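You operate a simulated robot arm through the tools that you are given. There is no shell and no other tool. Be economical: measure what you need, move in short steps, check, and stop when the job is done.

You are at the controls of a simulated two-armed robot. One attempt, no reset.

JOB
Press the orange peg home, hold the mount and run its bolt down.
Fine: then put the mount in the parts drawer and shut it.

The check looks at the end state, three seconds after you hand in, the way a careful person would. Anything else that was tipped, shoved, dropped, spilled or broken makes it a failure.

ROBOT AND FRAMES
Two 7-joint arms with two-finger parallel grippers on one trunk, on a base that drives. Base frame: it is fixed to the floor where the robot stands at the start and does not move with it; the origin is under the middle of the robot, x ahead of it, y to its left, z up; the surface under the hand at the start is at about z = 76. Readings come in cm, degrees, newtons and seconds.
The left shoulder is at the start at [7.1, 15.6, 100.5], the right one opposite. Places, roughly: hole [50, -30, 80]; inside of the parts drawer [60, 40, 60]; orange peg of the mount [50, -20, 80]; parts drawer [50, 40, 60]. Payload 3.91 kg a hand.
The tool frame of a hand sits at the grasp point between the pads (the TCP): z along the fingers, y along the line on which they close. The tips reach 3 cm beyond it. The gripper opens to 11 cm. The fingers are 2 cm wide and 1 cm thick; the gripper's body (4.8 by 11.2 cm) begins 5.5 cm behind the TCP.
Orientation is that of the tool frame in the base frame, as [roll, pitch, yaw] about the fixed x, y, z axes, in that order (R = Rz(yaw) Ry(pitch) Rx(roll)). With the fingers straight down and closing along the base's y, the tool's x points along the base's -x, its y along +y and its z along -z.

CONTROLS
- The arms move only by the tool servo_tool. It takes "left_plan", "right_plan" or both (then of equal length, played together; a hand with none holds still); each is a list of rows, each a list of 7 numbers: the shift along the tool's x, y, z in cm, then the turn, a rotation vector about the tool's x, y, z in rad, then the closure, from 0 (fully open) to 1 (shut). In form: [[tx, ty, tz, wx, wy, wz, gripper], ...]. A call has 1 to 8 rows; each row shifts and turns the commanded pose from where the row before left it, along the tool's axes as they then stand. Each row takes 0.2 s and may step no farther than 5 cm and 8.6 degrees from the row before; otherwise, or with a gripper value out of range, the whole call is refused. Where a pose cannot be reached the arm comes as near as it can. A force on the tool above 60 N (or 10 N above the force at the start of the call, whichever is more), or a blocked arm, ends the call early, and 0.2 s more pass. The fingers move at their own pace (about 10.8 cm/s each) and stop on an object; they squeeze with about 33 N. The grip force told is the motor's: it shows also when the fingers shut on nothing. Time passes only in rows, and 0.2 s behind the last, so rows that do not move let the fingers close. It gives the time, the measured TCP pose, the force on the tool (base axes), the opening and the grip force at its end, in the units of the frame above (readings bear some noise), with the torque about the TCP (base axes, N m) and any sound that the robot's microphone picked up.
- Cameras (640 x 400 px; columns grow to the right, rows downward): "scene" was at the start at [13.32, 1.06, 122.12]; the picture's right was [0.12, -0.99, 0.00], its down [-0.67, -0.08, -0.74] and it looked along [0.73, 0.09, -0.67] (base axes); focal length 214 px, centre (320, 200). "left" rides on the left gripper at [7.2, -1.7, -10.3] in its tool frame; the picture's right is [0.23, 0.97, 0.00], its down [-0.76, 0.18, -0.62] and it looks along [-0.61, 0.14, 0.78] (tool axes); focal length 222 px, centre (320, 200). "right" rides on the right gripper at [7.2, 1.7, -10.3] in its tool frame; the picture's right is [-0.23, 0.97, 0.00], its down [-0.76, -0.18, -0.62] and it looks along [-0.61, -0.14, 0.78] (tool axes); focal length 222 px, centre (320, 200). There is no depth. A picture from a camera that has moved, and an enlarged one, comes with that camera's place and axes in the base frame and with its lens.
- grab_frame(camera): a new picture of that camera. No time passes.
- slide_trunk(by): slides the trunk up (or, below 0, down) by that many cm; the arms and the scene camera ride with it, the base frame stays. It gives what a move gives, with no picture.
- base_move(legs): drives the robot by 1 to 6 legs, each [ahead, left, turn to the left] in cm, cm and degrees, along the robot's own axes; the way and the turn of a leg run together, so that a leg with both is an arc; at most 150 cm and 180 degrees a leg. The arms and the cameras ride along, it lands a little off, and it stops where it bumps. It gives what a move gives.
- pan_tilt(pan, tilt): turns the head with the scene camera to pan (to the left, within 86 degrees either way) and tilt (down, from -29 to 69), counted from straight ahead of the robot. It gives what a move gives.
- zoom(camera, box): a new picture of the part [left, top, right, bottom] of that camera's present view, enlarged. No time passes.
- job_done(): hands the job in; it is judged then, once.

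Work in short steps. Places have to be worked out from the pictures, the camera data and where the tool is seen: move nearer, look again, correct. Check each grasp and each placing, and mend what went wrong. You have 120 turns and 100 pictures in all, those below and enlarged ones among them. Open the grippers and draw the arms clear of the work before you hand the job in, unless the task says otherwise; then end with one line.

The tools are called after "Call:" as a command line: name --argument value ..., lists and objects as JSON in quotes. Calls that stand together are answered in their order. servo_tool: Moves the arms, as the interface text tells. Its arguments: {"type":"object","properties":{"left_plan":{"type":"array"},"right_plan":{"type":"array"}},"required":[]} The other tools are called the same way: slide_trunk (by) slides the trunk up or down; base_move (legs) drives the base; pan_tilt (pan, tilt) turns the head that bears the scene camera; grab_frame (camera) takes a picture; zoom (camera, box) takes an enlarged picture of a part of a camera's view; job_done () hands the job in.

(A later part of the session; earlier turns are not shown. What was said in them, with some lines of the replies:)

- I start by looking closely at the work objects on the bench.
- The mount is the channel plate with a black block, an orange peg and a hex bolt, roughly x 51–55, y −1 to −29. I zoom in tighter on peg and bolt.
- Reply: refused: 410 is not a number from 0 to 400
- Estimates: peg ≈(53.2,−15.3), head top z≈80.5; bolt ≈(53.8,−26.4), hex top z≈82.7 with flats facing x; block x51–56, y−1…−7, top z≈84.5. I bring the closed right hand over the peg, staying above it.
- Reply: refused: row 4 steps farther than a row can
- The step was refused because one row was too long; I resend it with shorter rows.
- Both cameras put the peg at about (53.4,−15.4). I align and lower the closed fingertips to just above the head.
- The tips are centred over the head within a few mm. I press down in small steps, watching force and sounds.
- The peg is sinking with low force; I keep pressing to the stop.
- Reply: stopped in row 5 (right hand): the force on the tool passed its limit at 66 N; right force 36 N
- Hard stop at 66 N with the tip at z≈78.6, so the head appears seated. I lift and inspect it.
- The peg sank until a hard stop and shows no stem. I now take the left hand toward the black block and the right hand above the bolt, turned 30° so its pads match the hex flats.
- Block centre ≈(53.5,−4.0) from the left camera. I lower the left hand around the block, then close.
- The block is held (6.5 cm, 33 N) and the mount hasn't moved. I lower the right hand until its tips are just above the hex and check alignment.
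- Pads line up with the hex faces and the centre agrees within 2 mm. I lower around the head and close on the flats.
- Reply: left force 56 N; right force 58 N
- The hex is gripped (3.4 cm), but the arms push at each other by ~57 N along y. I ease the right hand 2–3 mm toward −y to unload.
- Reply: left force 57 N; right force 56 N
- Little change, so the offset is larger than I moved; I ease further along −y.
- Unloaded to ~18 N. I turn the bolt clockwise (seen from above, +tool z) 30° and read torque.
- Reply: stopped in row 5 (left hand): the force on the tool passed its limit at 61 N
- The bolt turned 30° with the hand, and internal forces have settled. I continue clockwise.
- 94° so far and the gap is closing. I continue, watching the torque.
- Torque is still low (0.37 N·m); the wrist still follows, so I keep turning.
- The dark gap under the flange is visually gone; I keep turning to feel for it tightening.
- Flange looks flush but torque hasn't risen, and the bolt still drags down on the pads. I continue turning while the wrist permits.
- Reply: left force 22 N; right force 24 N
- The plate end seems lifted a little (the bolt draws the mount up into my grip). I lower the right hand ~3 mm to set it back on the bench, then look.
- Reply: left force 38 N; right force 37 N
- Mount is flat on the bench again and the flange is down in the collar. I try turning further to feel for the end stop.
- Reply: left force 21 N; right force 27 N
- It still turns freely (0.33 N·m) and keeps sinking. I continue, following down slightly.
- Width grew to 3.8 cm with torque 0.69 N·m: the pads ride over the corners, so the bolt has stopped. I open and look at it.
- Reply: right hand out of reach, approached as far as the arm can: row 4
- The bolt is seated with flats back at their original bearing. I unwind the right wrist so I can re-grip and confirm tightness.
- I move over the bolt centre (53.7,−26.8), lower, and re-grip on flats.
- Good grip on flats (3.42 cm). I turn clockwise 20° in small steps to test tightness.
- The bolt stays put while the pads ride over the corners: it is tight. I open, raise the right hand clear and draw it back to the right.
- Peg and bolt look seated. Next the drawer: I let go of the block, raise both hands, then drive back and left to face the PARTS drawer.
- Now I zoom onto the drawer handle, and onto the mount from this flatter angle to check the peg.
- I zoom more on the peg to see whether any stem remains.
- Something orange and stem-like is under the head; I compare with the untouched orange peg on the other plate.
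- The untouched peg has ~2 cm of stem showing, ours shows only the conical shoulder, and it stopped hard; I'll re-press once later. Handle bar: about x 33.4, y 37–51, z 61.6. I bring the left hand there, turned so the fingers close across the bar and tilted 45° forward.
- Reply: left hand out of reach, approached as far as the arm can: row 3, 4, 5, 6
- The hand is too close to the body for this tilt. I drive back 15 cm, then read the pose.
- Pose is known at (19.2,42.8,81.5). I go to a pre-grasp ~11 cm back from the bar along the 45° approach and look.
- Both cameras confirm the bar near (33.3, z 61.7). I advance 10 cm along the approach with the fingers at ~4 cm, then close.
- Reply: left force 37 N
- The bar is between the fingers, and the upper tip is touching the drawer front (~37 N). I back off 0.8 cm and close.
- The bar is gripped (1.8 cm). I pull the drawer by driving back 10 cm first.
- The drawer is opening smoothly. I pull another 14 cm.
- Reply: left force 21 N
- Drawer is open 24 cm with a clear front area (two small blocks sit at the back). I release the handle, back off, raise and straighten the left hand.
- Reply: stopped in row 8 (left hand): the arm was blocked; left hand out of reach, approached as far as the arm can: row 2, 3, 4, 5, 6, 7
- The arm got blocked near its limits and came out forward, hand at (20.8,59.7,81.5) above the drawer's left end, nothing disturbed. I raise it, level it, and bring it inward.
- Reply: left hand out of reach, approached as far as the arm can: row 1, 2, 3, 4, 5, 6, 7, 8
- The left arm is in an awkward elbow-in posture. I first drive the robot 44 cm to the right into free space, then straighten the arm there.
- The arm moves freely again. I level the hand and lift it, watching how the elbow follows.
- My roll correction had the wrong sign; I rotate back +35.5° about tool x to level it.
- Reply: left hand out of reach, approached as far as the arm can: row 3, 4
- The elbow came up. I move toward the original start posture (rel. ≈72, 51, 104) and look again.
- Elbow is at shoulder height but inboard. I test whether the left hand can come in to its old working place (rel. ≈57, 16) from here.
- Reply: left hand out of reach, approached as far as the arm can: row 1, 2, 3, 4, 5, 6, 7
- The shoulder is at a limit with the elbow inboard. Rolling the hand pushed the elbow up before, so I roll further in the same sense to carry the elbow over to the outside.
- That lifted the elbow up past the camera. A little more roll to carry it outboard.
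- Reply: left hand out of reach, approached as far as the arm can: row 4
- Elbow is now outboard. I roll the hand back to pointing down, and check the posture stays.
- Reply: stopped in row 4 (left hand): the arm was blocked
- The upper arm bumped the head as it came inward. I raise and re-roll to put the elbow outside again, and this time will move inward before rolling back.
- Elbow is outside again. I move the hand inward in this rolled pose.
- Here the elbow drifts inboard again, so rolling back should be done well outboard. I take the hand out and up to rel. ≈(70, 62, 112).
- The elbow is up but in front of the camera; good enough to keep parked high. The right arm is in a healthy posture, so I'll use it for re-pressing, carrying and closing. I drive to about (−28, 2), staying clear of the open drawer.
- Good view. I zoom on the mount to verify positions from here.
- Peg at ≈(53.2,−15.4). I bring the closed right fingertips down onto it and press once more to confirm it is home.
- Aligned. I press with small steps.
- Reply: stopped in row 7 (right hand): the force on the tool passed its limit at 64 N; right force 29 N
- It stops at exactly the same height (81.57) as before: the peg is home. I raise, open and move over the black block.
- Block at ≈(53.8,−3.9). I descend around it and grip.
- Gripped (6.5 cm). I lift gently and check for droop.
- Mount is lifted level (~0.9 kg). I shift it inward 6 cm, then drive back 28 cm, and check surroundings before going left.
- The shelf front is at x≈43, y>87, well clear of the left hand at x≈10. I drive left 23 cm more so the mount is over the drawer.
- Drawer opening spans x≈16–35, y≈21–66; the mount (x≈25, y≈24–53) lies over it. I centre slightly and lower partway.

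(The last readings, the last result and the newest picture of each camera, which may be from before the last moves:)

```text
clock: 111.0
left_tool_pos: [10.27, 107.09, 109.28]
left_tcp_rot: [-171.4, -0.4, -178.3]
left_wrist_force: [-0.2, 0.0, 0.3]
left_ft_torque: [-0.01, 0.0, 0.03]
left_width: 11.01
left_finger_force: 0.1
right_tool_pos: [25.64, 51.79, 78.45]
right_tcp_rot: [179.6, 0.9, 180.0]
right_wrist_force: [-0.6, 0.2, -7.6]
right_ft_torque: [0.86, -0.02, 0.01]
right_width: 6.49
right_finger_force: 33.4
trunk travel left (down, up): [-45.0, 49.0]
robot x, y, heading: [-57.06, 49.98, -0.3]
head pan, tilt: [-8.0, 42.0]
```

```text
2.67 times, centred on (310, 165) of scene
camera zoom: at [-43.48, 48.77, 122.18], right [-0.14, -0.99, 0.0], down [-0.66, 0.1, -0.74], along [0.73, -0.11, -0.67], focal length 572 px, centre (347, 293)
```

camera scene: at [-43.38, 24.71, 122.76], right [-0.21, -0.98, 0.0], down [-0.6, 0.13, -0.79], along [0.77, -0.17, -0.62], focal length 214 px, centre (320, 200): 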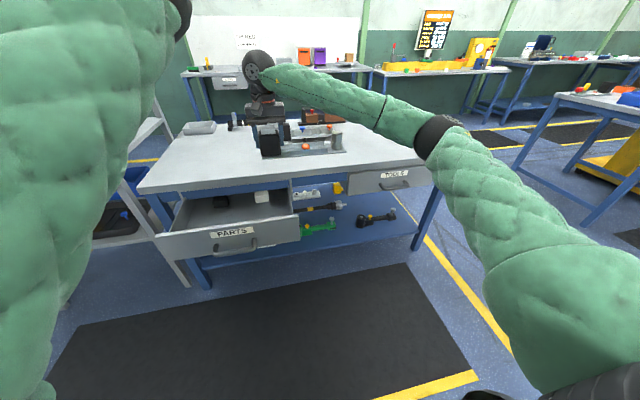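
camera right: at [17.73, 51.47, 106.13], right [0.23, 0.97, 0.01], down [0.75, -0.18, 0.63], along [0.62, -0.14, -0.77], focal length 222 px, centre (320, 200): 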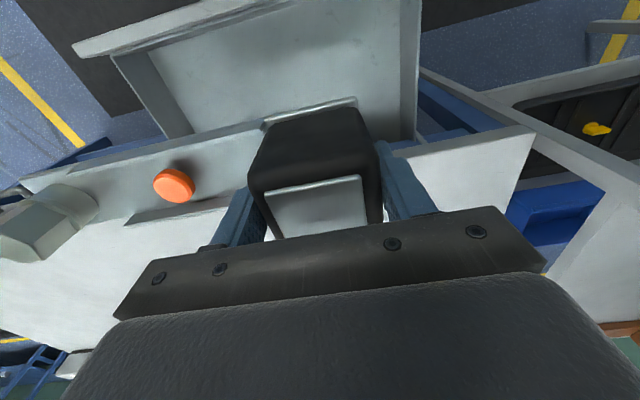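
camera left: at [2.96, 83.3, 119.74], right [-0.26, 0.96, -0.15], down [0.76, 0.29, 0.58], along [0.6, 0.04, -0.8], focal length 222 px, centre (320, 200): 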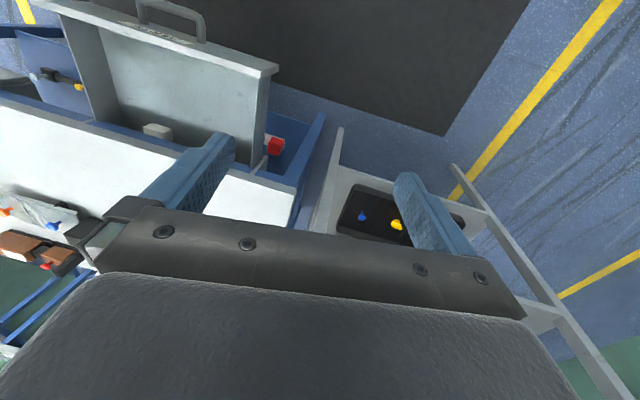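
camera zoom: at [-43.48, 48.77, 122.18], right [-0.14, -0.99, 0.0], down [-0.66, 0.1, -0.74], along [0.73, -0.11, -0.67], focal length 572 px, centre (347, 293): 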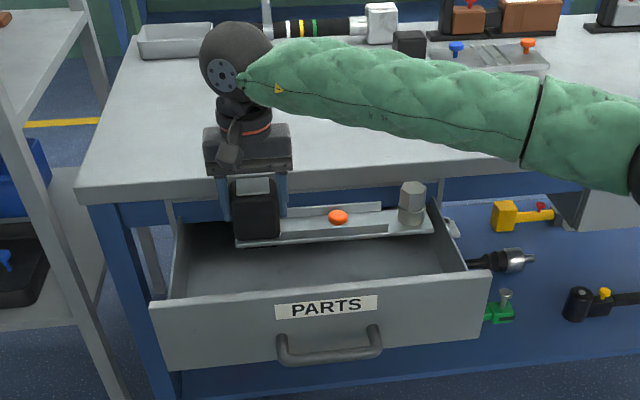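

Clear of the front wall and the table edge; right end is ~2–3 cm from the side wall. I shift 2 cm left and lower to just above the drawer floor, then feel for contact.

Call:
servo_tool --right_plan '[[0, 2, 0, 0, 0, 0, 1], [0, 0, 4, 0, 0, 0, 1], [0, 0, 4, 0, 0, 0, 1], [0, 0, 2, 0, 0, 0, 1], [0, 0, 1, 0, 0, 0, 1], [0, 0, 1, 0, 0, 0, 1], [0, 0, 1, 0, 0, 0, 1], [0, 0, 0, 0, 0, 0, 1]]'

Call:
zoom --camera "scene" --box '[190, 90, 430, 240]'

```text
clock: 112.8
left_tool_pos: [9.97, 107.09, 109.52]
left_tcp_rot: [-171.4, -0.2, -178.2]
left_wrist_force: [0.3, 0.4, -0.2]
left_ft_torque: [-0.01, -0.01, 0.0]
left_width: 11.01
left_finger_force: 0.1
right_tool_pos: [25.84, 53.82, 66.39]
right_tcp_rot: [179.4, 1.4, 180.0]
right_wrist_force: [2.5, 1.9, 44.3]
right_ft_torque: [-0.87, 0.78, -0.5]
right_width: 6.5
right_finger_force: 33.2
trunk travel left (down, up): [-45.0, 49.0]
robot x, y, heading: [-56.7, 50.08, -0.2]
head pan, tilt: [-8.0, 42.0]
```

```text
2.67 times, centred on (310, 165) of scene
camera zoom: at [-43.8, 48.79, 122.29], right [-0.14, -0.99, 0.0], down [-0.66, 0.1, -0.74], along [0.74, -0.11, -0.67], focal length 572 px, centre (347, 293)
```

zoom: 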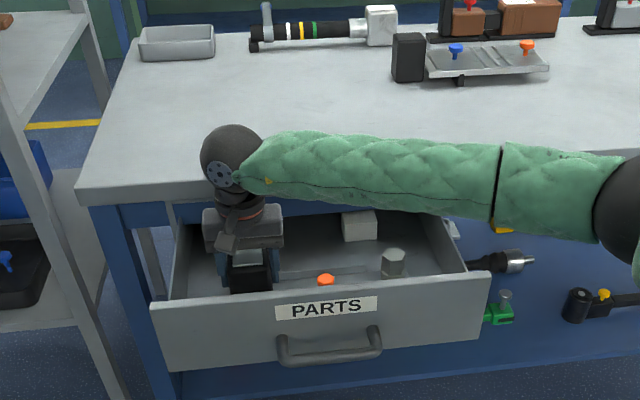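

Bottomed at TCP z≈66.4 (44 N). I ease up slightly, open the fingers, and withdraw straight up.

Call:
servo_tool --right_plan '[[0, 0, -0.5, 0, 0, 0, 1], [0, 0, 0, 0, 0, 0, 0.6], [0, 0, 0, 0, 0, 0, 0.2], [0, 0, -2, 0, 0, 0, 0.2], [0, 0, -4, 0, 0, 0, 0.2], [0, 0, -4.5, 0, 0, 0, 0.2], [0, 0, -4.5, 0, 0, 0, 0.2], [0, 0, 0, 0, 0, 0, 0.2]]'

Call:
zoom --camera "scene" --box '[190, 90, 430, 240]'

```text
clock: 114.6
left_tool_pos: [10.43, 107.01, 109.25]
left_tcp_rot: [-171.4, -0.6, -178.2]
left_wrist_force: [0.4, 0.6, -0.1]
left_ft_torque: [-0.02, -0.01, -0.01]
left_width: 11.01
left_finger_force: 0.0
right_tool_pos: [25.75, 53.62, 81.07]
right_tcp_rot: [179.5, 0.7, 180.0]
right_wrist_force: [-0.5, 0.3, -0.6]
right_ft_torque: [-0.01, -0.01, -0.03]
right_width: 8.79
right_finger_force: 0.2
trunk travel left (down, up): [-45.0, 49.0]
robot x, y, heading: [-56.64, 50.06, -0.3]
head pan, tilt: [-8.0, 42.0]
```

```text
2.67 times, centred on (310, 165) of scene
camera zoom: at [-43.44, 48.78, 122.17], right [-0.14, -0.99, 0.0], down [-0.66, 0.1, -0.74], along [0.73, -0.11, -0.67], focal length 572 px, centre (347, 293)
```

zoom: 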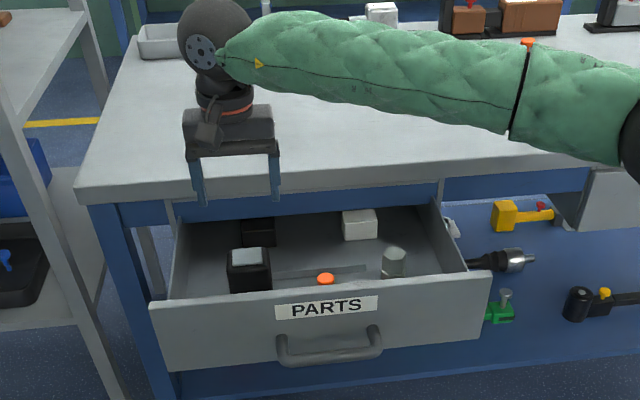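

The mount is lying flat in the drawer. I raise the right hand, close the fingers and bring it in front of the handle at x≈4.

Call:
servo_tool --right_plan '[[0, 0, -4.8, 0, 0, 0, 0.6], [0, 0, -4.8, 0, 0, 0, 1], [4.3, -1.95, 0, 0, 0, 0, 1], [4.3, -1.95, 0, 0, 0, 0, 1], [4.3, -1.95, 0, 0, 0, 0, 1], [4.3, -1.95, 0, 0, 0, 0, 1], [4.4, -1.95, 0, 0, 0, 0, 1], [0, 0, 0, 0, 0, 0, 1]]'

Call:
servo_tool --right_plan '[[0, 0, 4.5, 0, 0, 0, 1], [0, 0, 4.5, 0, 0, 0, 1], [0, 0, 4.5, 0, 0, 0, 1], [0, 0, 3.5, 0, 0, 0, 1], [0, 0, 0, 0, 0, 0, 1]]'

Call:
zoom --camera "scene" --box '[190, 90, 430, 240]'

```text
clock: 116.4
left_tool_pos: [10.52, 107.04, 109.34]
left_tcp_rot: [-171.3, -0.4, -178.4]
left_wrist_force: [0.6, -0.3, 0.2]
left_ft_torque: [-0.01, -0.04, -0.01]
left_width: 10.98
left_finger_force: 0.1
right_tool_pos: [3.8, 43.67, 90.13]
right_tcp_rot: [179.6, 1.0, 179.9]
right_wrist_force: [0.0, -0.1, -1.2]
right_ft_torque: [0.01, 0.01, 0.0]
right_width: 0.0
right_finger_force: 33.2
trunk travel left (down, up): [-45.0, 49.0]
robot x, y, heading: [-56.44, 50.36, -0.3]
head pan, tilt: [-8.0, 42.0]
```

```text
clock: 117.6
left_tool_pos: [10.29, 107.07, 109.33]
left_tcp_rot: [-171.4, -0.4, -178.4]
left_wrist_force: [-1.0, -0.1, 0.1]
left_ft_torque: [-0.01, 0.0, -0.01]
left_width: 11.0
left_finger_force: 0.0
right_tool_pos: [4.09, 43.87, 73.18]
right_tcp_rot: [179.6, 0.9, -180.0]
right_wrist_force: [0.5, -0.4, -0.7]
right_ft_torque: [-0.02, 0.01, -0.03]
right_width: 0.0
right_finger_force: 33.5
trunk travel left (down, up): [-45.0, 49.0]
robot x, y, heading: [-56.57, 49.95, -0.3]
head pan, tilt: [-8.0, 42.0]
```

```text
2.67 times, centred on (310, 165) of scene
camera zoom: at [-43.51, 48.79, 122.18], right [-0.14, -0.99, 0.0], down [-0.66, 0.1, -0.74], along [0.74, -0.11, -0.67], focal length 572 px, centre (347, 293)
```

zoom: 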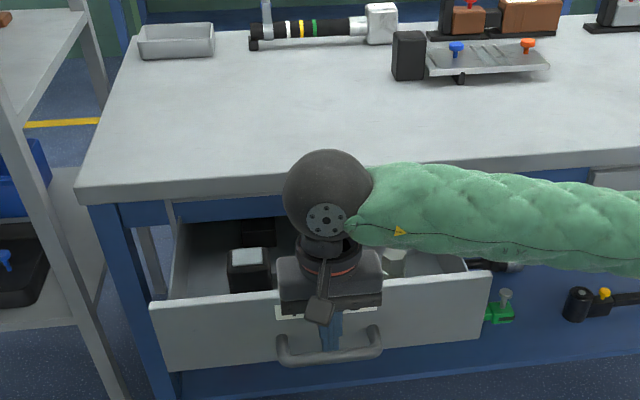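

Fingers are in front of the handle. To keep the wrist clear of the table edge at the end, I lower to bar height and tilt the hand 25° (fingers forward).

Call:
servo_tool --right_plan '[[1, 0, 4, 0, 0, 0, 1], [0, 0, 4, 0, 0, 0, 1], [0, 0, 2.8, 0, 0, 0, 1], [0, 0, 0, 0, -0.109, 0, 1], [0, 0, 0, 0, -0.109, 0, 1], [0, 0, 0, 0, -0.109, 0, 1], [0, 0, 0, 0, -0.109, 0, 1], [0, 0, 0, 0, 0, 0, 1]]'

Call:
grab_frame --camera "right"

```text
clock: 119.4
left_tool_pos: [10.29, 107.08, 109.43]
left_tcp_rot: [-171.4, -0.4, -178.3]
left_wrist_force: [0.5, -0.4, 0.3]
left_ft_torque: [0.0, 0.0, 0.01]
left_width: 11.02
left_finger_force: 0.0
right_tool_pos: [3.28, 43.85, 62.47]
right_tcp_rot: [179.4, 25.8, 179.8]
right_wrist_force: [0.4, 0.1, 0.7]
right_ft_torque: [0.02, -0.01, 0.0]
right_width: 0.0
right_finger_force: 33.1
trunk travel left (down, up): [-45.0, 49.0]
robot x, y, heading: [-56.77, 49.89, -0.5]
head pan, tilt: [-8.0, 42.0]
```

```text
16 pictures are left
camera right: at [-7.7, 45.5, 68.54], right [0.2, 0.97, 0.11], down [0.41, -0.18, 0.89], along [0.89, -0.14, -0.44], focal length 222 px, centre (320, 200)
```

right: 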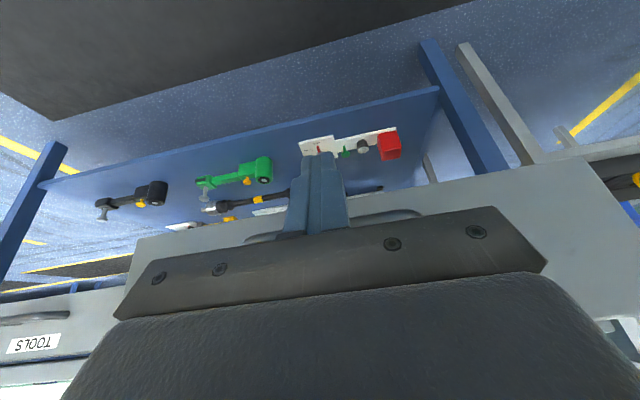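

The bar is at finger height. The parked left hand would come close to the shelf if I drove, so I push with the arm instead: first 22 cm along +x.

Call:
servo_tool --right_plan '[[-4.05, 0, 1.96, 0, 0, 0, 1], [-3.6, 0, 1.74, 0, 0, 0, 1], [-3.6, 0, 1.74, 0, 0, 0, 1], [-3.6, 0, 1.74, 0, 0, 0, 1], [-3.6, 0, 1.74, 0, 0, 0, 1], [-1.8, 0, 0.87, 0, 0, 0, 1], [0, 0, 0, 0, 0, 0, 1]]'

Call:
zoom --camera "scene" --box '[190, 90, 430, 240]'

```text
clock: 121.0
left_tool_pos: [10.32, 107.01, 109.36]
left_tcp_rot: [-171.4, -0.5, -178.3]
left_wrist_force: [0.1, -0.5, -0.3]
left_ft_torque: [-0.02, -0.03, -0.01]
left_width: 10.98
left_finger_force: 0.1
right_tool_pos: [25.8, 44.24, 62.51]
right_tcp_rot: [179.5, 25.9, 179.7]
right_wrist_force: [-0.6, 0.1, -0.2]
right_ft_torque: [0.01, -0.02, -0.01]
right_width: 0.0
right_finger_force: 32.9
trunk travel left (down, up): [-45.0, 49.0]
robot x, y, heading: [-56.79, 50.15, -0.3]
head pan, tilt: [-8.0, 42.0]
```

```text
2.67 times, centred on (310, 165) of scene
camera zoom: at [-43.5, 48.78, 122.18], right [-0.14, -0.99, 0.0], down [-0.66, 0.1, -0.74], along [0.73, -0.11, -0.67], focal length 572 px, centre (347, 293)
```

zoom: 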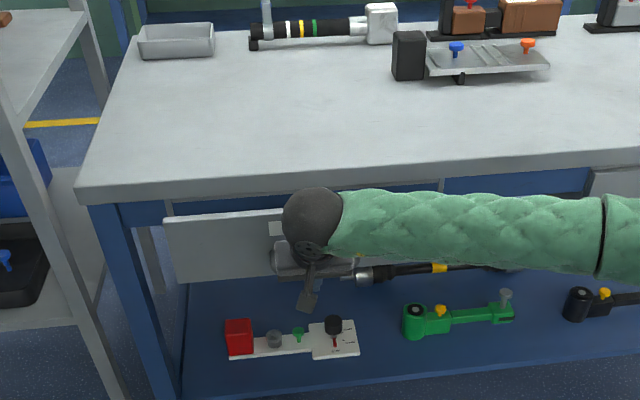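

Drawer is nearly in. I push the last few centimetres in small steps until it stops.

Call:
servo_tool --right_plan '[[-1.35, 0, 0.65, 0, 0, 0, 1], [-1.35, 0, 0.65, 0, 0, 0, 1], [-0.9, 0, 0.435, 0, 0, 0, 1], [-0.9, 0, 0.435, 0, 0, 0, 1], [-0.45, 0, 0.22, 0, 0, 0, 1], [-0.45, 0, 0.22, 0, 0, 0, 1], [-0.45, 0, 0.22, 0, 0, 0, 1], [-0.45, 0, 0.22, 0, 0, 0, 1]]'

Call:
zoom --camera "scene" --box '[190, 90, 430, 240]'

```text
clock: 122.2
left_tool_pos: [10.47, 106.91, 109.27]
left_tcp_rot: [-171.3, -0.5, -178.4]
left_wrist_force: [0.6, 0.0, -0.1]
left_ft_torque: [0.03, 0.04, 0.02]
left_width: 11.01
left_finger_force: 0.1
right_tool_pos: [30.68, 44.14, 62.14]
right_tcp_rot: [179.6, 25.2, -179.9]
right_wrist_force: [-2.0, 0.6, -0.2]
right_ft_torque: [0.0, -0.14, -0.02]
right_width: 0.0
right_finger_force: 33.5
trunk travel left (down, up): [-45.0, 49.0]
robot x, y, heading: [-56.65, 50.2, -0.3]
head pan, tilt: [-8.0, 42.0]
stopped in row 5 (right hand): the force on the tool passed its limit at 70 N (the readings are from after the stop); the commanded pose is now the measured one
```

```text
2.67 times, centred on (310, 165) of scene
camera zoom: at [-43.46, 48.77, 122.16], right [-0.14, -0.99, 0.0], down [-0.66, 0.1, -0.74], along [0.73, -0.11, -0.67], focal length 572 px, centre (347, 293)
```

zoom: 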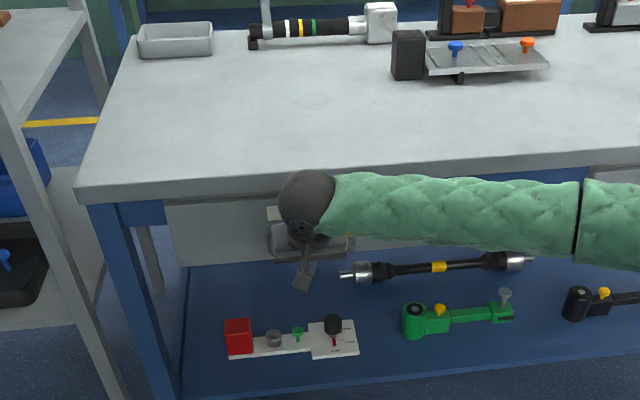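

Hard stop at x≈30.7, where the closed position should be. I push gently once more (in case it bounced), then back off.

Call:
servo_tool --right_plan '[[-0.3, 0, 0.145, 0, 0, 0, 1], [-0.3, 0, 0.145, 0, 0, 0, 1], [0, 0, 0, 0, 0, 0, 1]]'

Call:
servo_tool --right_plan '[[1.8, 0, -0.87, 0, 0, 0, 1], [3.6, 0, -1.74, 0, 0, 0, 1], [3.6, 0, -1.74, 0, 0, 0, 1], [3.6, 0, -1.74, 0, 0, 0, 1], [3.6, 0, -1.74, 0, 0, 0, 1], [0, 0, 0, 0, 0, 0, 1]]'

Call:
zoom --camera "scene" --box '[190, 90, 430, 240]'

```text
clock: 122.8
left_tool_pos: [10.4, 106.95, 109.37]
left_tcp_rot: [-171.2, -0.6, -178.4]
left_wrist_force: [0.4, 0.2, -0.6]
left_ft_torque: [-0.02, 0.0, 0.0]
left_width: 10.98
left_finger_force: 0.1
right_tool_pos: [30.81, 44.3, 61.79]
right_tcp_rot: [179.8, 24.9, -179.7]
right_wrist_force: [-7.5, -0.8, -0.9]
right_ft_torque: [0.0, -0.13, -0.13]
right_width: 0.0
right_finger_force: 32.4
trunk travel left (down, up): [-45.0, 49.0]
robot x, y, heading: [-57.16, 50.03, -0.4]
head pan, tilt: [-8.0, 42.0]
stopped in row 3 (right hand): the force on the tool passed its limit at 65 N (the readings are from after the stop); the commanded pose is now the measured one
```

```text
clock: 124.2
left_tool_pos: [10.24, 107.0, 109.37]
left_tcp_rot: [-171.4, -0.5, -178.4]
left_wrist_force: [1.2, 0.2, -0.5]
left_ft_torque: [0.04, 0.0, -0.01]
left_width: 11.0
left_finger_force: 0.1
right_tool_pos: [12.83, 44.15, 61.99]
right_tcp_rot: [179.7, 25.0, -179.8]
right_wrist_force: [0.4, -0.1, -0.3]
right_ft_torque: [-0.01, -0.02, -0.02]
right_width: 0.0
right_finger_force: 32.7
trunk travel left (down, up): [-45.0, 49.0]
robot x, y, heading: [-56.78, 49.88, 0.2]
head pan, tilt: [-8.0, 42.0]
```

```text
2.67 times, centred on (310, 165) of scene
camera zoom: at [-43.59, 48.75, 122.17], right [-0.15, -0.99, 0.0], down [-0.66, 0.1, -0.74], along [0.73, -0.11, -0.67], focal length 572 px, centre (347, 293)
```

zoom: 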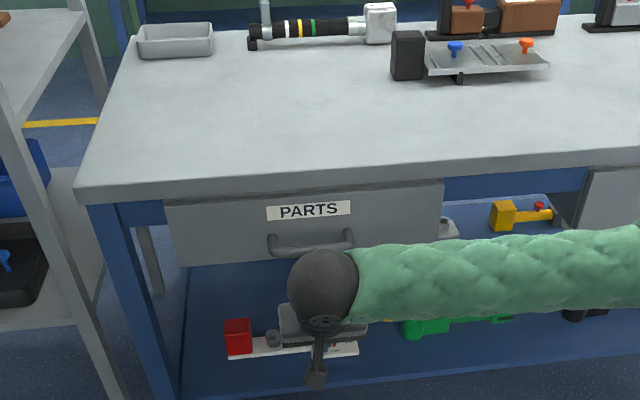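

The drawer looks shut. I drive back 20 cm, raise the right hand, and compare with the TOOLS drawer.

Call:
base_move --legs '[[-20, 0, 0]]'

Call:
servo_tool --right_plan '[[-1.96, 0, -4.05, 0, 0.109, 0, 0.5], [-1.9, 0, -4.2, 0, 0.109, 0, 0.2], [-1, 0, -4.5, 0, 0.109, 0, 0.2], [0, 0, -4.5, 0, 0.109, 0, 0.2], [0, -4, -2, 0, 0, 0, 0.2], [0, -4, -2, 0, 0, 0, 0.2], [0, -4, -2, 0, 0, 0, 0.2], [0, 0, 0, 0, 0, 0, 0.2]]'

Call:
pan_tilt --pan -15 --tilt 35

Call:
grab_frame --camera "scene"

```text
clock: 125.8
left_tool_pos: [-10.15, 107.01, 109.51]
left_tcp_rot: [-171.3, -0.3, -178.4]
left_wrist_force: [-0.3, 0.7, 0.5]
left_ft_torque: [0.02, -0.04, -0.01]
left_width: 11.02
left_finger_force: 0.1
right_tool_pos: [-7.41, 44.35, 62.04]
right_tcp_rot: [179.8, 25.0, -179.6]
right_wrist_force: [1.0, 0.1, -0.5]
right_ft_torque: [0.04, 0.02, -0.02]
right_width: 0.0
right_finger_force: 32.4
trunk travel left (down, up): [-45.0, 49.0]
robot x, y, heading: [-77.43, 49.74, -0.4]
head pan, tilt: [-8.0, 42.0]
```

```text
clock: 127.6
left_tool_pos: [-9.97, 107.1, 109.36]
left_tcp_rot: [-171.3, -0.5, -178.4]
left_wrist_force: [0.1, 0.1, -0.7]
left_ft_torque: [-0.01, 0.0, -0.03]
left_width: 11.01
left_finger_force: 0.1
right_tool_pos: [-7.28, 32.07, 85.96]
right_tcp_rot: [179.7, -0.1, -179.6]
right_wrist_force: [-0.4, 0.4, 0.5]
right_ft_torque: [0.0, -0.04, -0.02]
right_width: 8.81
right_finger_force: 0.0
trunk travel left (down, up): [-45.0, 49.0]
robot x, y, heading: [-77.69, 50.1, -0.5]
head pan, tilt: [-8.0, 42.0]
```

```text
clock: 128.3
left_tool_pos: [-9.9, 107.04, 109.29]
left_tcp_rot: [-171.4, -0.4, -178.4]
left_wrist_force: [0.0, -0.2, -1.4]
left_ft_torque: [0.02, 0.02, 0.0]
left_width: 11.01
left_finger_force: 0.1
right_tool_pos: [-7.28, 32.07, 85.85]
right_tcp_rot: [179.7, 0.0, -179.6]
right_wrist_force: [-0.5, 0.5, 0.4]
right_ft_torque: [-0.02, 0.01, -0.01]
right_width: 8.8
right_finger_force: 0.0
trunk travel left (down, up): [-45.0, 49.0]
robot x, y, heading: [-77.26, 50.0, -0.3]
head pan, tilt: [-15.0, 35.0]
```

```text
12 pictures are left
camera scene: at [-63.67, 47.74, 123.23], right [-0.26, -0.96, 0.0], down [-0.55, 0.15, -0.82], along [0.79, -0.22, -0.57], focal length 214 px, centre (320, 200)
```

scene: 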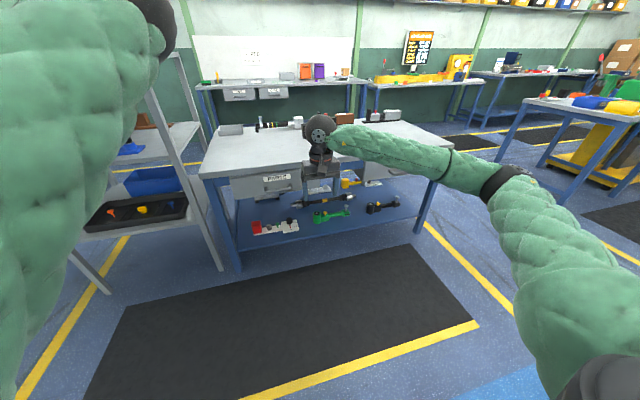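

The right hand hides the drawers' comparison; I move it aside to the right and zoom.

Call:
servo_tool --right_plan '[[0, -4.5, -2, 0, 0, 0, 0.2], [0, -4.5, -2, 0, 0, 0, 0.2], [0, -4.5, -2, 0, 0, 0, 0.2], [0, -4.5, -2, 0, 0, 0, 0.2], [0, -4.5, -2, 0, 0, 0, 0.2], [0, -4.5, -2, 0, 0, 0, 0.2]]'

Call:
zoom --camera "scene" --box '[190, 100, 460, 260]'

```text
clock: 129.7
left_tool_pos: [-10.05, 107.11, 109.51]
left_tcp_rot: [-171.4, -0.3, -178.3]
left_wrist_force: [-0.1, 0.8, -0.2]
left_ft_torque: [0.01, -0.01, 0.01]
left_width: 10.98
left_finger_force: 0.1
right_tool_pos: [-7.08, 5.06, 97.67]
right_tcp_rot: [179.8, 0.0, -179.6]
right_wrist_force: [0.6, 0.4, 1.0]
right_ft_torque: [0.01, 0.02, 0.02]
right_width: 8.78
right_finger_force: 0.1
trunk travel left (down, up): [-45.0, 49.0]
robot x, y, heading: [-77.38, 50.09, -0.2]
head pan, tilt: [-15.0, 35.0]
```

```text
2.37 times, centred on (325, 180) of scene
camera zoom: at [-63.73, 47.7, 123.23], right [-0.26, -0.96, 0.0], down [-0.55, 0.15, -0.82], along [0.79, -0.22, -0.57], focal length 508 px, centre (308, 247)
```

zoom: 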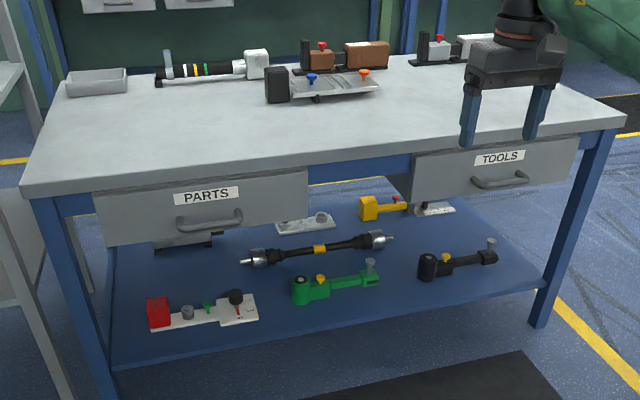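

Both drawers appear flush. A dark item is visible under PARTS on the lower shelf; I zoom to make sure nothing fell out.

Call:
zoom --camera "scene" --box '[225, 165, 325, 225]'

```text
6.40 times, centred on (275, 195) of scene
camera zoom: at [-63.73, 47.7, 123.23], right [-0.26, -0.96, 0.0], down [-0.55, 0.15, -0.82], along [0.79, -0.22, -0.57], focal length 1373 px, centre (608, 232)
```

zoom: 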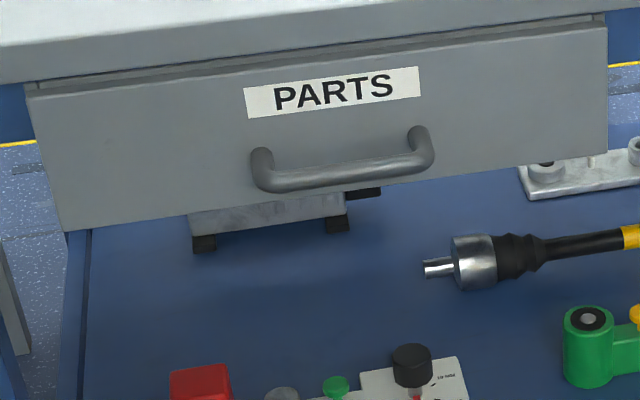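

PARTS is as deep as TOOLS, so it is shut. The dark item is a separate footed fixture standing on the lower shelf. Both grippers are open and clear, so I hand in.

Call:
job_done

```text
The job is handed in.
```

The orange peg is pressed home, the bolt is run down tight, and the mount lies in the shut parts drawer. Both grippers are open and clear of the work.
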